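You operate a simulated robot arm through the tools that you are given. There is no shell and no other tool. Be economical: measure what you need, move in short steps, check, and stop when the job is done.

The job below is to be done with a simulated robot arm. You get a single attempt, and the scene is never put back.

TASK
Close the middle drawer of the lab bench.
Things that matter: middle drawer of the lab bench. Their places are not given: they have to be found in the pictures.

The check looks at the end state, three seconds after you hand in, the way a careful person would. Anything else that was tipped, shoved, dropped, spilled or broken makes it a failure.

THE ROBOT
A 7-joint arm with a two-finger parallel gripper, fixed in place. Base frame: the origin is at the foot of the arm, x ahead of it, y to its left, z up. Units: mm, rad, N and s.
With the tool pointing down near the work surface it reaches from about 240 to 660 mm from the base axis. Its first joint turns from -1.152 to 1.152 rad. Payload 1.57 kg.
Tool frame: the origin (TCP) lies between the finger pads and is the grasp point; the fingertips stand 30 mm ahead of it; z points along the fingers, y is the line along which they close. Largest opening 110 mm; finger width 24, thickness 12; the body of the gripper, 48 by 112 mm, starts 78 mm behind the TCP.
Orientation is that of the tool frame in the base frame, as [roll, pitch, yaw] about the fixed x, y, z axes, in that order (R = Rz(yaw) Ry(pitch) Rx(roll)). With the fingers straight down and closing along the base's y, the tool's x points along the base's -x, its y along +y and its z along -z.

THE INTERFACE
- The arm moves only by the tool arm_command. Its argument "series" is one flat list of numbers, 7 for each row, row after row: the turn, a rotation vector about the tool's x, y, z in degrees, then the shift along the tool's x, y, z in mm, then the opening, from 0 (shut) to 1 (fully open). In form: [rx, ry, rz, dx, dy, dz, gripper, rx, ry, rz, dx, dy, dz, gripper, ...]. A call has 1 to 8 rows; each row is the pose to reach, as a shift and turn from the pose commanded when the call began, along the tool's axes at that moment. Rows are played at 5 a second. More than 50 mm and 0.15 rad between two rows, or a gripper value outside its range, and nothing of the call is played. Where a pose cannot be reached the arm comes as near as it can. A force on the tool above 40 N (or 10 N above the force at the start of the call, whichever is more), or a blocked arm, ends the call early, and 0.2 s more pass. Each finger travels about 108 mm/s and halts on what it meets, pressing with about 22 N; the grip force reading is that of the motor and also rises with nothing between the fingers. The clock runs only during rows and for 0.2 s after the last one: add rows that repeat a pose to give the fingers time. The reply holds the time, the measured pose of the TCP, the force on the tool along the base axes, the opening and the grip force, in the units named above and with some noise, and new pictures: "views" is both (left out), scene, wrist or none.
- Cameras (640 x 400 px; columns grow to the right, rows downward): "scene" is fixed at [148.5, -386.7, 1388]; the picture's right is [0.89, -0.45, 0.00], its down [-0.32, -0.64, -0.70] and it looks along [0.31, 0.62, -0.72] (base axes); focal length 316 px, centre (320, 200). "wrist" rides on the gripper at [-36, 0, -80] in the tool frame; the picture's right is [0.00, -1.00, 0.00], its down [0.97, 0.00, -0.24] and it looks along [0.24, 0.00, 0.97] (tool axes); focal length 218 px, centre (320, 200).
- pixel_to_xyz(camera, pixels): for up to 12 pixels [column, row] of the newest picture of that camera ("zoom" is the newest enlarged one), the place [x, y, z] in the base frame of the surface seen there, good to about 3 mm. No time passes.
- zoom(camera, box): a new picture of the part [left, top, right, bottom] of that camera's present view, enlarged. No time passes.
- job_done(): hands the job in; it is judged then, once.

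Keep the steps short. Do not move on a guess: measure, check each grasp and each placing, and mend mistakes. In all there are 60 turns and 120 pictures (those below and enlarged ones count). Leave the gripper open and the arm clear of the work at the hand-in unless told otherwise, and finish with a single line.

The tools are called after ">>>" as a command line: name --argument value ..., lists and objects as JSON in quotes. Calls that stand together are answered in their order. arm_command: Moves the arm, as the interface text tells. Its arguments: {"type":"object","properties":{"series":{"type":"array"},"views":{"type":"string","enum":["both","scene","wrist","none"]}},"required":["series"]} The other tools are called the same way: pixel_to_xyz (camera, pixels) gives the place of the surface under pixels of a picture; zoom (camera, box) takes an enlarged picture of a part of a camera's view; job_done () hands the job in.

At the start:

```text
t: 0.0
tool_pos: [396.7, 55.4, 900.9]
tcp_rot: [3.141, 0.0, -3.142]
wrist_force: [0.5, 0.0, 0.1]
opening: 110.2
finger_force: 0.2
```

scene: 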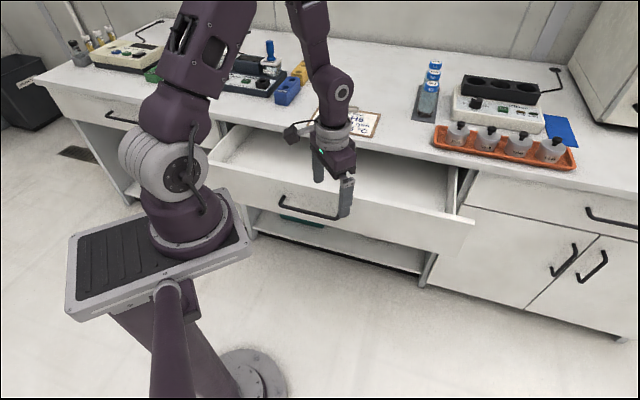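
wrist: 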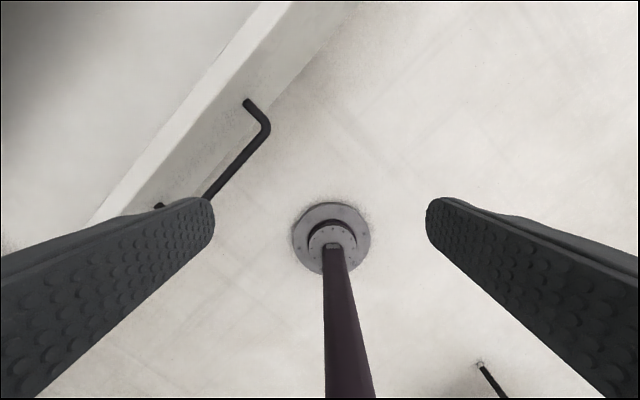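

I see the middle drawer pulled out, with its front running from about (215,165) to (470,220) and its handle near (310,205). I'll measure the drawer front, the handle and the bench edge.

>>> pixel_to_xyz --camera "scene" --pixels '[[230, 172], [270, 183], [400, 205], [460, 217], [400, 225], [440, 235], [282, 208], [310, 217], [240, 122], [400, 155], [500, 180], [440, 208]]'

>>> zoom --camera "scene" --box '[190, 100, 510, 300]'

```text
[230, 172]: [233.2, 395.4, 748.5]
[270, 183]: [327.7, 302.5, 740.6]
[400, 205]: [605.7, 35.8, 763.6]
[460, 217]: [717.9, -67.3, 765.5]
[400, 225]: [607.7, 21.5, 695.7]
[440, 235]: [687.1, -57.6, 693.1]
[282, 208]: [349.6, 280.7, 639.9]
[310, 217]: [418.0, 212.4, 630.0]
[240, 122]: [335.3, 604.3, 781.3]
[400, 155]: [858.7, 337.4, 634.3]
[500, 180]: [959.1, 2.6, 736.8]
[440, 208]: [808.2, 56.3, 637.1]
```

```text
2.00 times, centred on (350, 200) of scene
```

zoom: 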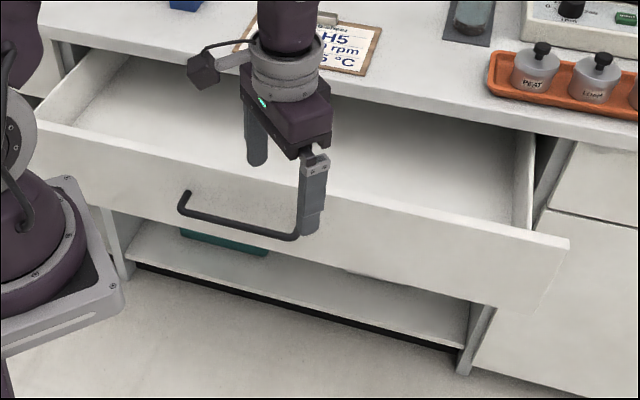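

The front runs along roughly (0.71,-0.71), and its outward face lies at x+y≈629. Next I need the closed plane (the neighbouring fronts), the countertop edge, the panel's bottom edge and the handle.

>>> pixel_to_xyz --camera "scene" --pixels '[[560, 200], [620, 205], [520, 205], [540, 172], [620, 187], [80, 100], [120, 125], [600, 215], [540, 250], [450, 130], [600, 190], [216, 160]]'

>>> pixel_to_xyz --camera "zoom" --pixels '[[183, 205], [187, 212], [215, 220], [250, 230], [280, 236], [564, 244], [525, 306], [350, 255], [440, 280], [440, 222], [130, 205], [45, 128]]'

>>> zoom --camera "scene" --box '[430, 130, 640, 260]'

```text
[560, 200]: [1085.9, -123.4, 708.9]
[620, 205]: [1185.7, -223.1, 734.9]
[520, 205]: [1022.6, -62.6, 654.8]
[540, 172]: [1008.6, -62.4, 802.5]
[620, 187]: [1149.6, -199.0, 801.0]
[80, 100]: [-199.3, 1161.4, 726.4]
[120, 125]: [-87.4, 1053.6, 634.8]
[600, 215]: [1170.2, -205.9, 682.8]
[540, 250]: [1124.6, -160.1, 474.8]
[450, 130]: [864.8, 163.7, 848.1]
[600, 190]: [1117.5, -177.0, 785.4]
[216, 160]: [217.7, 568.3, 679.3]
```

```text
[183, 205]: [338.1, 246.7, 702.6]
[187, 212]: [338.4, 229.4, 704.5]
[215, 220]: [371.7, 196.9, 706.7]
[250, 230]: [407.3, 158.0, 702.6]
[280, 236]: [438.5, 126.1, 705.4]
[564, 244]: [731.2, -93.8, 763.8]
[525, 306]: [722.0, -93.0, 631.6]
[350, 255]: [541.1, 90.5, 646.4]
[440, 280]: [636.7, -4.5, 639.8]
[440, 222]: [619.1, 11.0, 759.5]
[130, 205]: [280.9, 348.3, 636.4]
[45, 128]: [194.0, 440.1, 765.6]
```

```text
3.05 times, centred on (535, 195) of scene
```

zoom: 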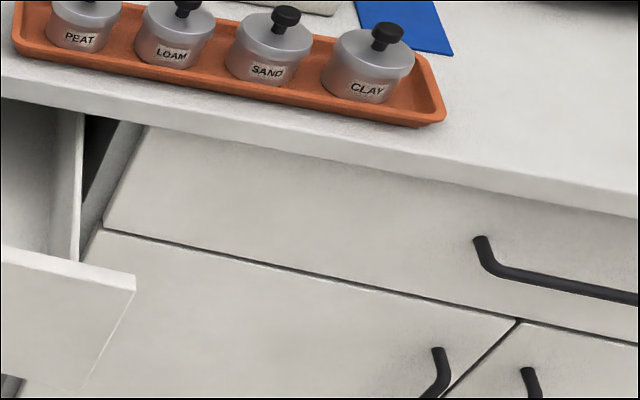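

The closed plane is at x+y≈962 and the countertop's lip at about 946, so the drawer must travel about 235 mm along (0.707, 0.707). The handle bar is at z≈704 and the panel covers z 635–765. I'll push the panel centre above the handle with closed fingertips and the tool tilted towards the bench, so it stays below and ahead of the countertop. First I'll yaw by 45° and shut the gripper.

>>> arm_command --series '[0, 0, -7.5, 0, 0, 0, 0.6, 0, 0, -15, 0, 0, 0, 0.3, 0, 0, -22.5, 0, 0, 0, 0, 0, 0, -30, 0, 0, 0, 0, 0, 0, -37.5, 0, 0, 0, 0, 0, 0, -45, 0, 0, 0, 0, 0, 0, -45, 0, 0, 0, 0]' --views "none"

```text
t: 1.6
tool_pos: [396.6, 55.2, 901.9]
tcp_rot: [-3.141, 0.0, -2.355]
wrist_force: [-0.7, 0.7, -0.2]
opening: 0.0
finger_force: 21.4
```

The yaw is right and the fingers are shut. Next I'll tilt 64° about tool y so that the fingers swing towards the bench.

>>> arm_command --series '[0, -8, 0, 0, 0, 0, 0, 0, -16, 0, 0, 0, 0, 0, 0, -24, 0, 0, 0, 0, 0, 0, -32, 0, 0, 0, 0, 0, 0, -40, 0, 0, 0, 0, 0, 0, -48, 0, 0, 0, 0, 0, 0, -56, 0, 0, 0, 0, 0, 0, -64, 0, 0, 0, 0, 0]'

```text
t: 3.4
tool_pos: [450.6, 58.8, 876.1]
tcp_rot: [3.135, 1.115, -2.363]
wrist_force: [0.7, -0.1, 0.1]
opening: 0.0
finger_force: 21.4
out of reach, approached as far as the arm can: row 5, 6, 7, 8
```

scene: 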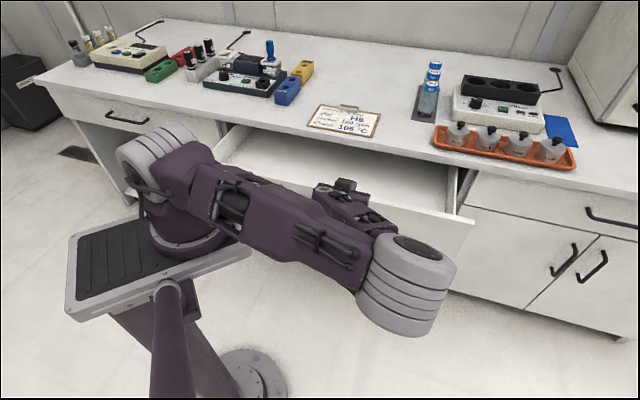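
wrist: 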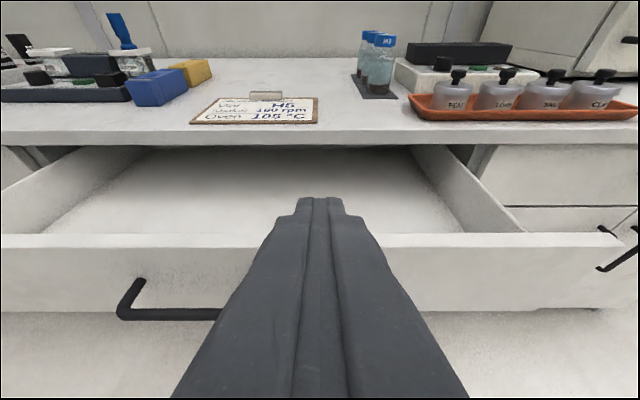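

The far tilt wasn't fully reachable this close in: the TCP went to (451,59,876) and the drawer top is still below the tip. I'll move forward horizontally towards the panel, where the reach is better, and check the pose before going lower.

>>> arm_command --series '[0, 0, 0, -9, 0, 18, 0, 0, 0, 0, -17.5, 3, 36, 0, 0, 0, 0, -25, 6, 52, 0, 0, 0, 0, -33, 10, 67.4, 0, 0, 0, 0, -33, 10, 67.4, 0]' --views "scene"

```text
t: 4.6
tool_pos: [495.3, 121.7, 875.7]
tcp_rot: [3.141, 1.116, -2.356]
wrist_force: [0.2, -0.7, 0.5]
opening: 0.2
finger_force: 21.3
```

scene: 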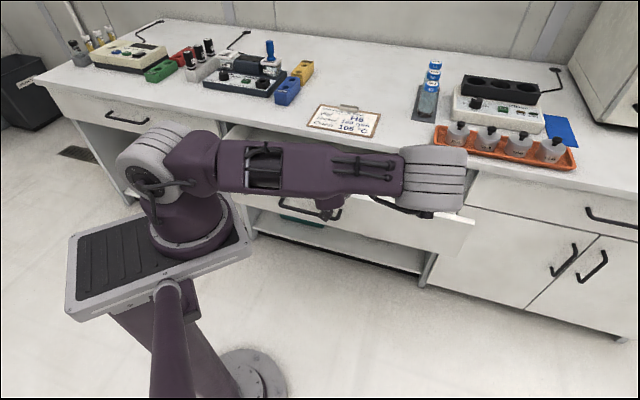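

The tool pose is clean now, at (495,122,876), but the elbow swings out to the right. I'll measure where it is before lowering.

>>> pixel_to_xyz --camera "scene" --pixels '[[435, 155], [435, 180], [440, 210], [465, 165], [300, 150], [325, 205], [400, 205], [160, 160], [250, 160], [380, 170]]'

>>> zoom --camera "scene" --box '[190, 100, 510, 300]'

>>> zoom --camera "wrist" --box '[0, 0, 640, 400]'

```text
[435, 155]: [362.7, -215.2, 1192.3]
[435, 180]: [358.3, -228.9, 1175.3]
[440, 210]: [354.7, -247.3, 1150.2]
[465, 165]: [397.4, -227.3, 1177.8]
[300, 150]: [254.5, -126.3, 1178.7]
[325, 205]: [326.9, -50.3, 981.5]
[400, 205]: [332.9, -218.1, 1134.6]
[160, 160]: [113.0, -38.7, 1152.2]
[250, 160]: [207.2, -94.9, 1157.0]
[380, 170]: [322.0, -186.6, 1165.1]
```

```text
2.00 times, centred on (350, 200) of scene
```

zoom: 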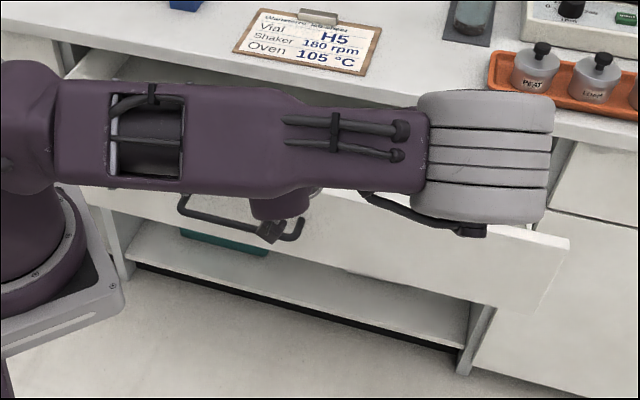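

```text
1.00 times, centred on (320, 200) of wrist
```

zoom: 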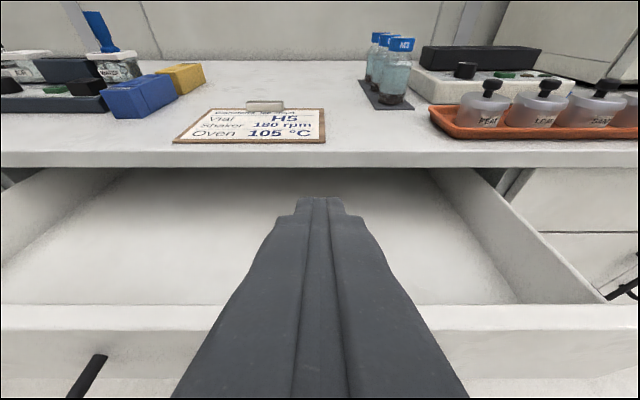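

The elbow is at about (360,-230,1180), well clear in front of the bench. The tip is now over the drawer (d≈463, panel face at 445). I'll back off to d≈390 and lower by 60 mm, staying above the panel's top.

>>> arm_command --series '[0, 0, 0, 14.6, 6, -18.5, 0, 0, 0, 0, 29.1, 12, -37, 0, 0, 0, 0, 51.6, 20, -26, 0, 0, 0, 0, 74.1, 25, -15.1, 0, 0, 0, 0, 74.1, 25, -15.1, 0]'

```text
t: 5.8
tool_pos: [446.4, 105.7, 814.7]
tcp_rot: [3.142, 1.118, -2.355]
wrist_force: [0.3, -0.6, 0.1]
opening: 0.0
finger_force: 21.0
```

scene: 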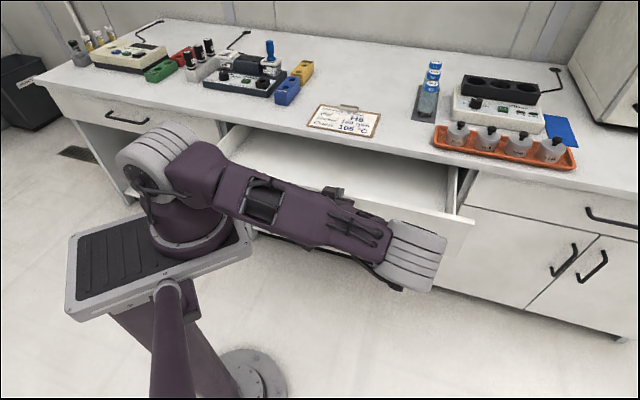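
wrist: 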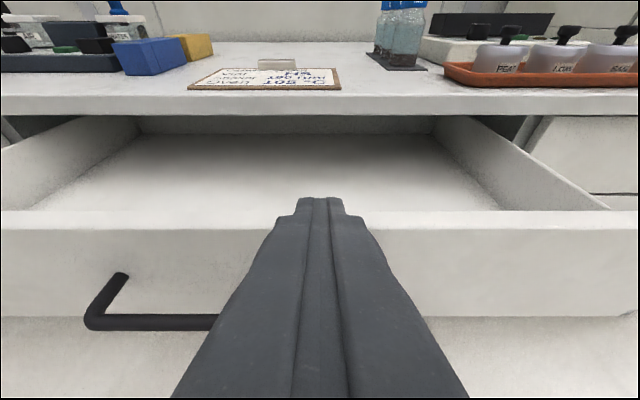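

The pose is (446,106,815), giving d=390 with the tip above the panel. I'll recheck the panel and handle geometry from the wrist view before lowering.

>>> pixel_to_xyz --camera "wrist" --pixels '[[120, 275], [100, 317], [180, 317], [205, 317], [200, 240], [450, 240], [450, 300], [450, 222], [250, 112], [250, 95]]'

```text
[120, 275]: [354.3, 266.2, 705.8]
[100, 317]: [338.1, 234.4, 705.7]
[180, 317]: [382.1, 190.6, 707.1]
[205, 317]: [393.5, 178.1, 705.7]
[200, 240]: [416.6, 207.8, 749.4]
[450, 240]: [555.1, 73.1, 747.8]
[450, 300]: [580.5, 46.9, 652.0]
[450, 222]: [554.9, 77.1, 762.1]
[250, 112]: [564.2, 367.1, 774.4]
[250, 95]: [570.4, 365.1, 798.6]
```

The measurements agree: panel face at d≈444, handle top at z≈707, lip underside at z≈772. I'll lower 67 mm so the tip is at z≈734 with about 27 mm to the panel.

>>> arm_command --series '[0, 0, 0, 18, 3, 8.7, 0, 0, 0, 0, 36, 6, 17.5, 0, 0, 0, 0, 50, 10, 24.3, 0, 0, 0, 0, 60.2, 10, 29.3, 0, 0, 0, 0, 60.2, 10, 29.3, 0]'

```text
t: 7.0
tool_pos: [440.0, 113.3, 747.1]
tcp_rot: [-3.14, 1.115, -2.357]
wrist_force: [0.5, 0.1, -0.1]
opening: 0.2
finger_force: 21.3
```

scene: 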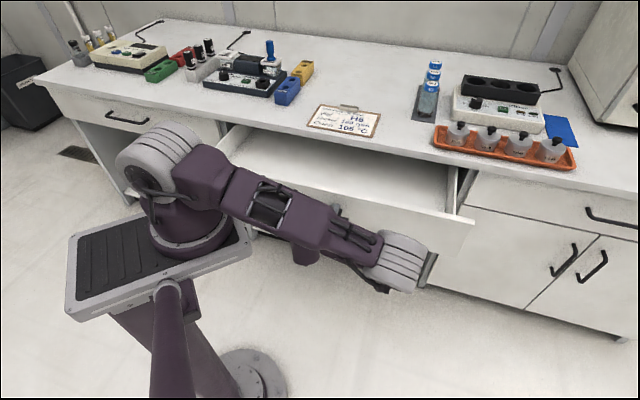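
wrist: 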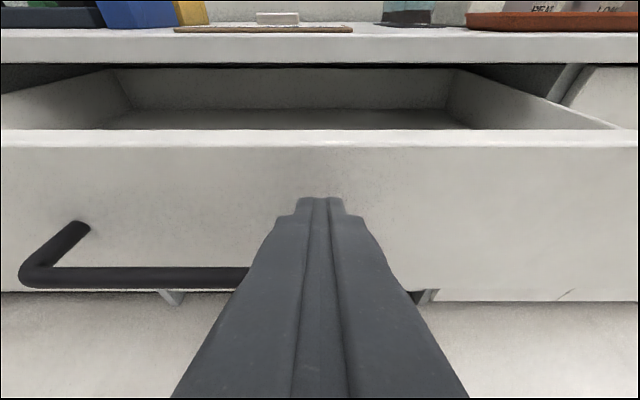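

The tip is in front of the panel, above the handle bar. I'll push slowly along the drawer's axis, 10 mm per row.

>>> arm_command --series '[0, 0, 0, -4.4, 0, 9, 0, 0, 0, 0, -8.8, 0, 18, 0, 0, 0, 0, -13.1, 0, 27, 0, 0, 0, 0, -17.5, 0, 36, 0, 0, 0, 0, -21.9, 0, 44.9, 0, 0, 0, 0, -26.3, 0, 53.9, 0, 0, 0, 0, -30.7, 0, 62.9, 0, 0, 0, 0, -35, 0, 71.9, 0]'

```text
t: 8.8
tool_pos: [495.0, 169.5, 747.6]
tcp_rot: [3.14, 1.117, -2.357]
wrist_force: [-0.5, 0.0, -0.1]
opening: 0.0
finger_force: 21.4
```

scene: 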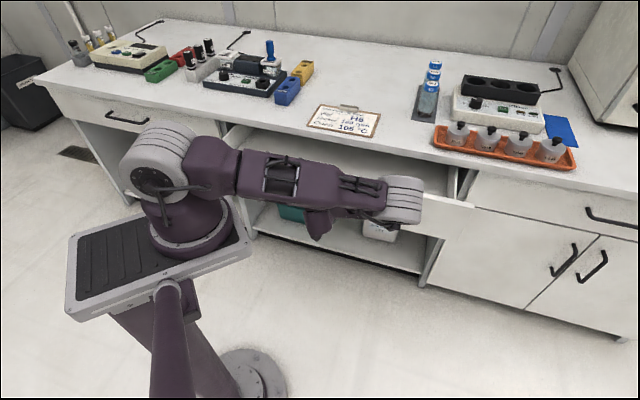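
wrist: 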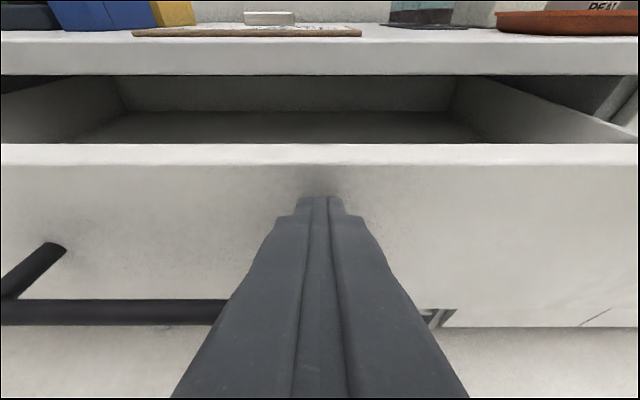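

The drawer is sliding freely. There is about 180 mm left, so I'll push another 80.

>>> arm_command --series '[0, 0, 0, -4.4, 0, 9, 0, 0, 0, 0, -8.8, 0, 18, 0, 0, 0, 0, -13.1, 0, 27, 0, 0, 0, 0, -17.5, 0, 36, 0, 0, 0, 0, -21.9, 0, 44.9, 0, 0, 0, 0, -26.3, 0, 53.9, 0, 0, 0, 0, -30.7, 0, 62.9, 0, 0, 0, 0, -35, 0, 71.9, 0]'

```text
t: 10.6
tool_pos: [551.4, 225.7, 746.9]
tcp_rot: [3.14, 1.118, -2.357]
wrist_force: [0.2, 0.9, 0.6]
opening: 0.0
finger_force: 20.7
```

scene: 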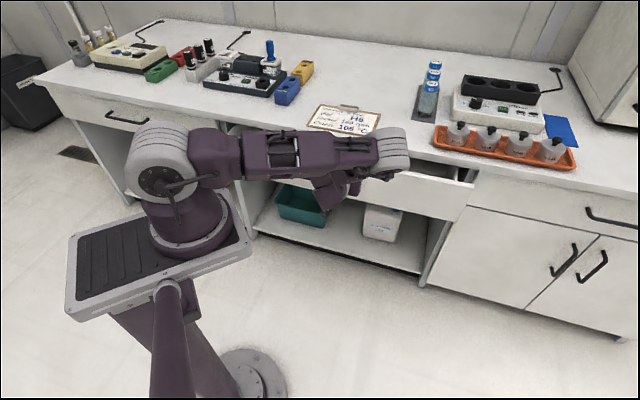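
wrist: 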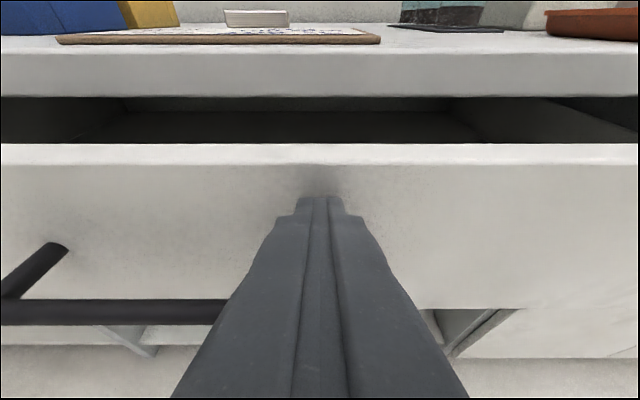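

That went smoothly and the TCP is at d≈549. The bottle-free corridor ahead looks clear, so I'll push 70 more.

>>> arm_command --series '[0, 0, 0, -4.4, 0, 9, 0, 0, 0, 0, -8.8, 0, 18, 0, 0, 0, 0, -13.1, 0, 27, 0, 0, 0, 0, -17.5, 0, 36, 0, 0, 0, 0, -21.9, 0, 44.9, 0, 0, 0, 0, -26.3, 0, 53.9, 0, 0, 0, 0, -30.7, 0, 62.9, 0]'

```text
t: 12.2
tool_pos: [601.3, 275.2, 747.8]
tcp_rot: [-3.141, 1.116, -2.357]
wrist_force: [-0.2, -0.5, -1.0]
opening: 0.0
finger_force: 21.5
```

scene: 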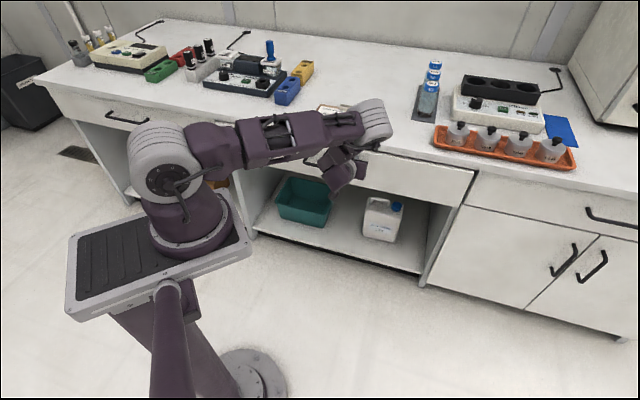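
wrist: 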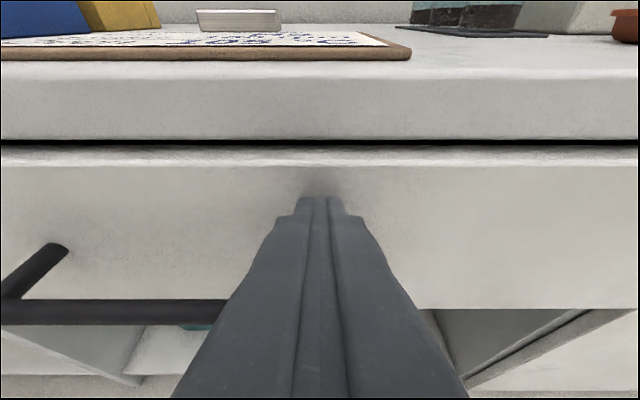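

The panel is just short of the lip with about 30 mm remaining. I'll press on in 5 mm rows until it stops; the force limit guards the end of the move.

>>> arm_command --series '[0, 0, 0, -2.2, 0, 4.5, 0, 0, 0, 0, -4.4, 0, 9, 0, 0, 0, 0, -6.6, 0, 13.5, 0, 0, 0, 0, -8.8, 0, 18, 0, 0, 0, 0, -11, 0, 22.5, 0, 0, 0, 0, -13.1, 0, 27, 0]'

```text
t: 13.7
tool_pos: [619.0, 292.9, 746.5]
tcp_rot: [3.139, 1.109, -2.36]
wrist_force: [-9.3, -11.1, 6.3]
opening: 0.1
finger_force: 21.4
stopped in row 6: the force on the tool passed its limit (the readings are from after the stop); the commanded pose is now the measured one
```

scene: 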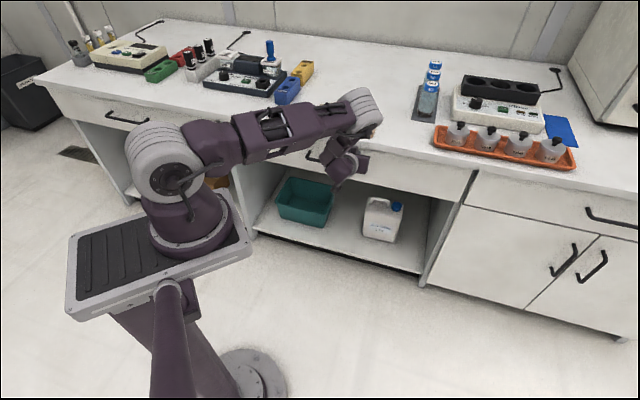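
wrist: 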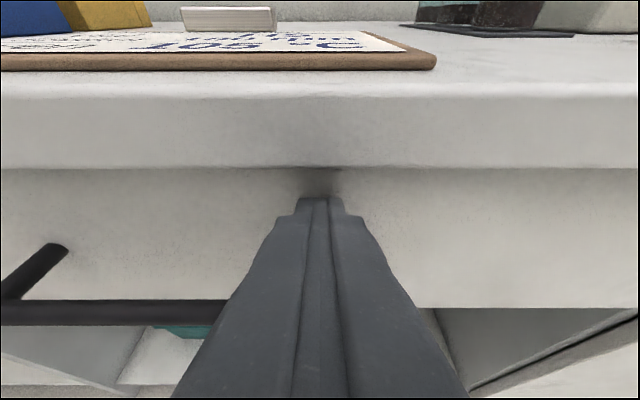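

The push met a stop at d≈645. I need to know whether the drawer is fully in or the finger met the lip, so I'll compare the face with its neighbours.

>>> pixel_to_xyz --camera "wrist" --pixels '[[200, 220], [450, 220], [550, 250], [150, 200], [450, 280], [200, 270], [450, 155]]'

>>> pixel_to_xyz --camera "scene" --pixels '[[400, 173], [430, 180], [460, 185], [500, 188], [520, 205]]'

>>> zoom --camera "scene" --box '[300, 120, 540, 270]'

```text
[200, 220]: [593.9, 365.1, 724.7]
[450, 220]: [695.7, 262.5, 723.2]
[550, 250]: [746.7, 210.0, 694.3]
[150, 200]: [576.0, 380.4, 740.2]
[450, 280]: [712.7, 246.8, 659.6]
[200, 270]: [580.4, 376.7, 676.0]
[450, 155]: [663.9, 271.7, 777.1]
```

```text
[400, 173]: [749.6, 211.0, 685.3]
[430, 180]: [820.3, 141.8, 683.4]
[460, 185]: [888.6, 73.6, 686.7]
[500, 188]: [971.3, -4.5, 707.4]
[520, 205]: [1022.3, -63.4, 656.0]
```

```text
2.67 times, centred on (420, 195) of scene
```

zoom: 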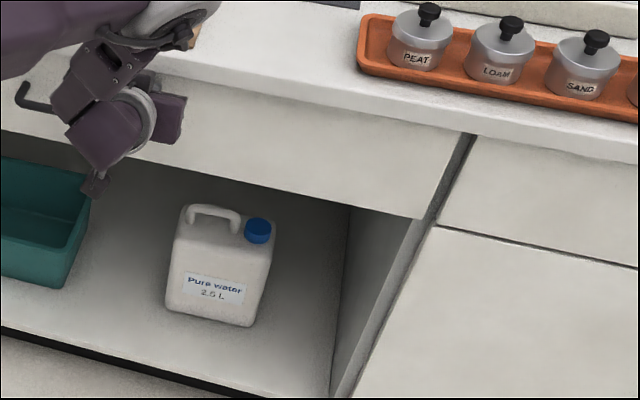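

The drawer face reads x+y≈957–962 and the neighbours about 960–966, so it is flush within error. I'll give one more gentle press to make sure it sits on its stop.

>>> arm_command --series '[0, 0, 0, -0.9, 0, 1.8, 0, 0, 0, 0, -1.8, 0, 3.6, 0, 0, 0, 0, -2.6, 0, 5.4, 0, 0, 0, 0, -3.5, 0, 7.2, 0]' --views "none"

```text
t: 14.1
tool_pos: [619.9, 292.6, 745.5]
tcp_rot: [3.135, 1.106, -2.363]
wrist_force: [-8.5, -8.6, 5.2]
opening: 0.0
finger_force: 21.5
stopped in row 2: the force on the tool passed its limit (the readings are from after the stop); the commanded pose is now the measured one
```

It's solid: no further travel, and the force rises at once. I'll back straight out 105 mm and open the gripper once clear of the handle.

>>> arm_command --series '[0, 0, 0, 4.4, 0, -9, 0, 0, 0, 0, 13.1, 0, -27, 0, 0, 0, 0, 21.9, 0, -45, 0, 0, 0, 0, 30.7, 0, -63, 0, 0, 0, 0, 39.4, 0, -81, 0, 0, 0, 0, 46, 0, -94.5, 0, 0, 0, 0, 46, 0, -94.5, 1, 0, 0, 0, 46, 0, -94.5, 1]'

```text
t: 15.9
tool_pos: [546.7, 219.1, 747.3]
tcp_rot: [3.138, 1.106, -2.361]
wrist_force: [0.4, 0.2, 0.0]
opening: 110.0
finger_force: 0.0
```

scene: 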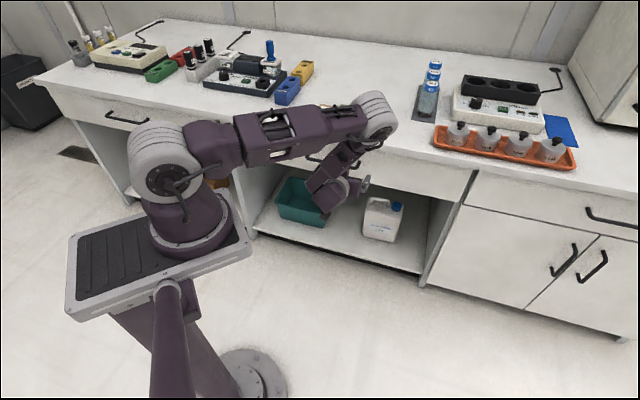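
wrist: 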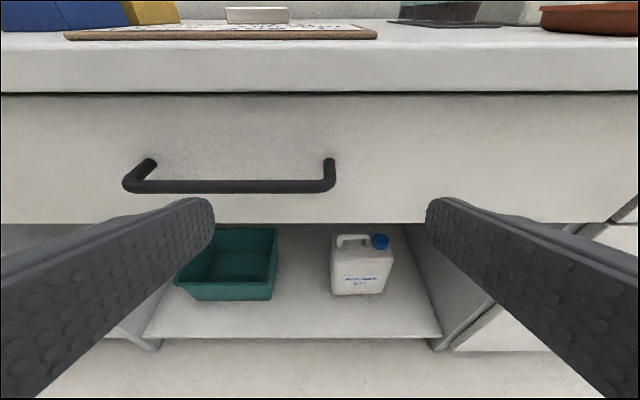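

The gripper is open and clear. I'll check the face once more for rebound, on the drawer and on the neighbouring fronts.

>>> pixel_to_xyz --camera "wrist" --pixels '[[80, 130], [250, 130], [400, 130], [500, 150], [580, 180], [400, 200], [250, 210], [625, 215]]'

>>> pixel_to_xyz --camera "scene" --pixels '[[400, 173], [420, 175], [440, 180], [460, 185], [490, 190], [510, 195], [530, 200], [550, 205]]'

>>> zoom --camera "scene" --box '[410, 140, 530, 215]'

```text
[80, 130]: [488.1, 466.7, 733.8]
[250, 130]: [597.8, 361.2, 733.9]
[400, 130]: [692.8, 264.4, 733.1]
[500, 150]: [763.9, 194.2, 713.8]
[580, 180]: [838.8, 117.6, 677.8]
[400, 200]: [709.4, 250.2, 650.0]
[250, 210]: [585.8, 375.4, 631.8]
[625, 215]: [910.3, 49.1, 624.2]
```

```text
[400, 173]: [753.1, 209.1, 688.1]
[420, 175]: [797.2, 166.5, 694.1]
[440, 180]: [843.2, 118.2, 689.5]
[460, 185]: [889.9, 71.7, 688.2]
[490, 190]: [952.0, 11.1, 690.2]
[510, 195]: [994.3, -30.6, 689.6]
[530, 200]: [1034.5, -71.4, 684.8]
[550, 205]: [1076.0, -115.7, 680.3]
```

```text
5.33 times, centred on (470, 178) of scene
```

zoom: 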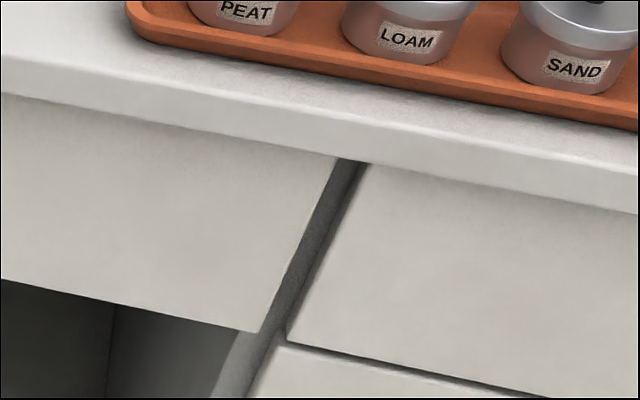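

The drawer face (x+y≈961) is flush with its neighbours (≈962) and hasn't rebounded. Nothing else looks disturbed, and the arm is clear with the gripper open, so I'm handing in.

>>> job_done

```text
The job is handed in.
```

The middle drawer is closed flush with its neighbours, nothing else looks disturbed, and the gripper is open with the arm clear.
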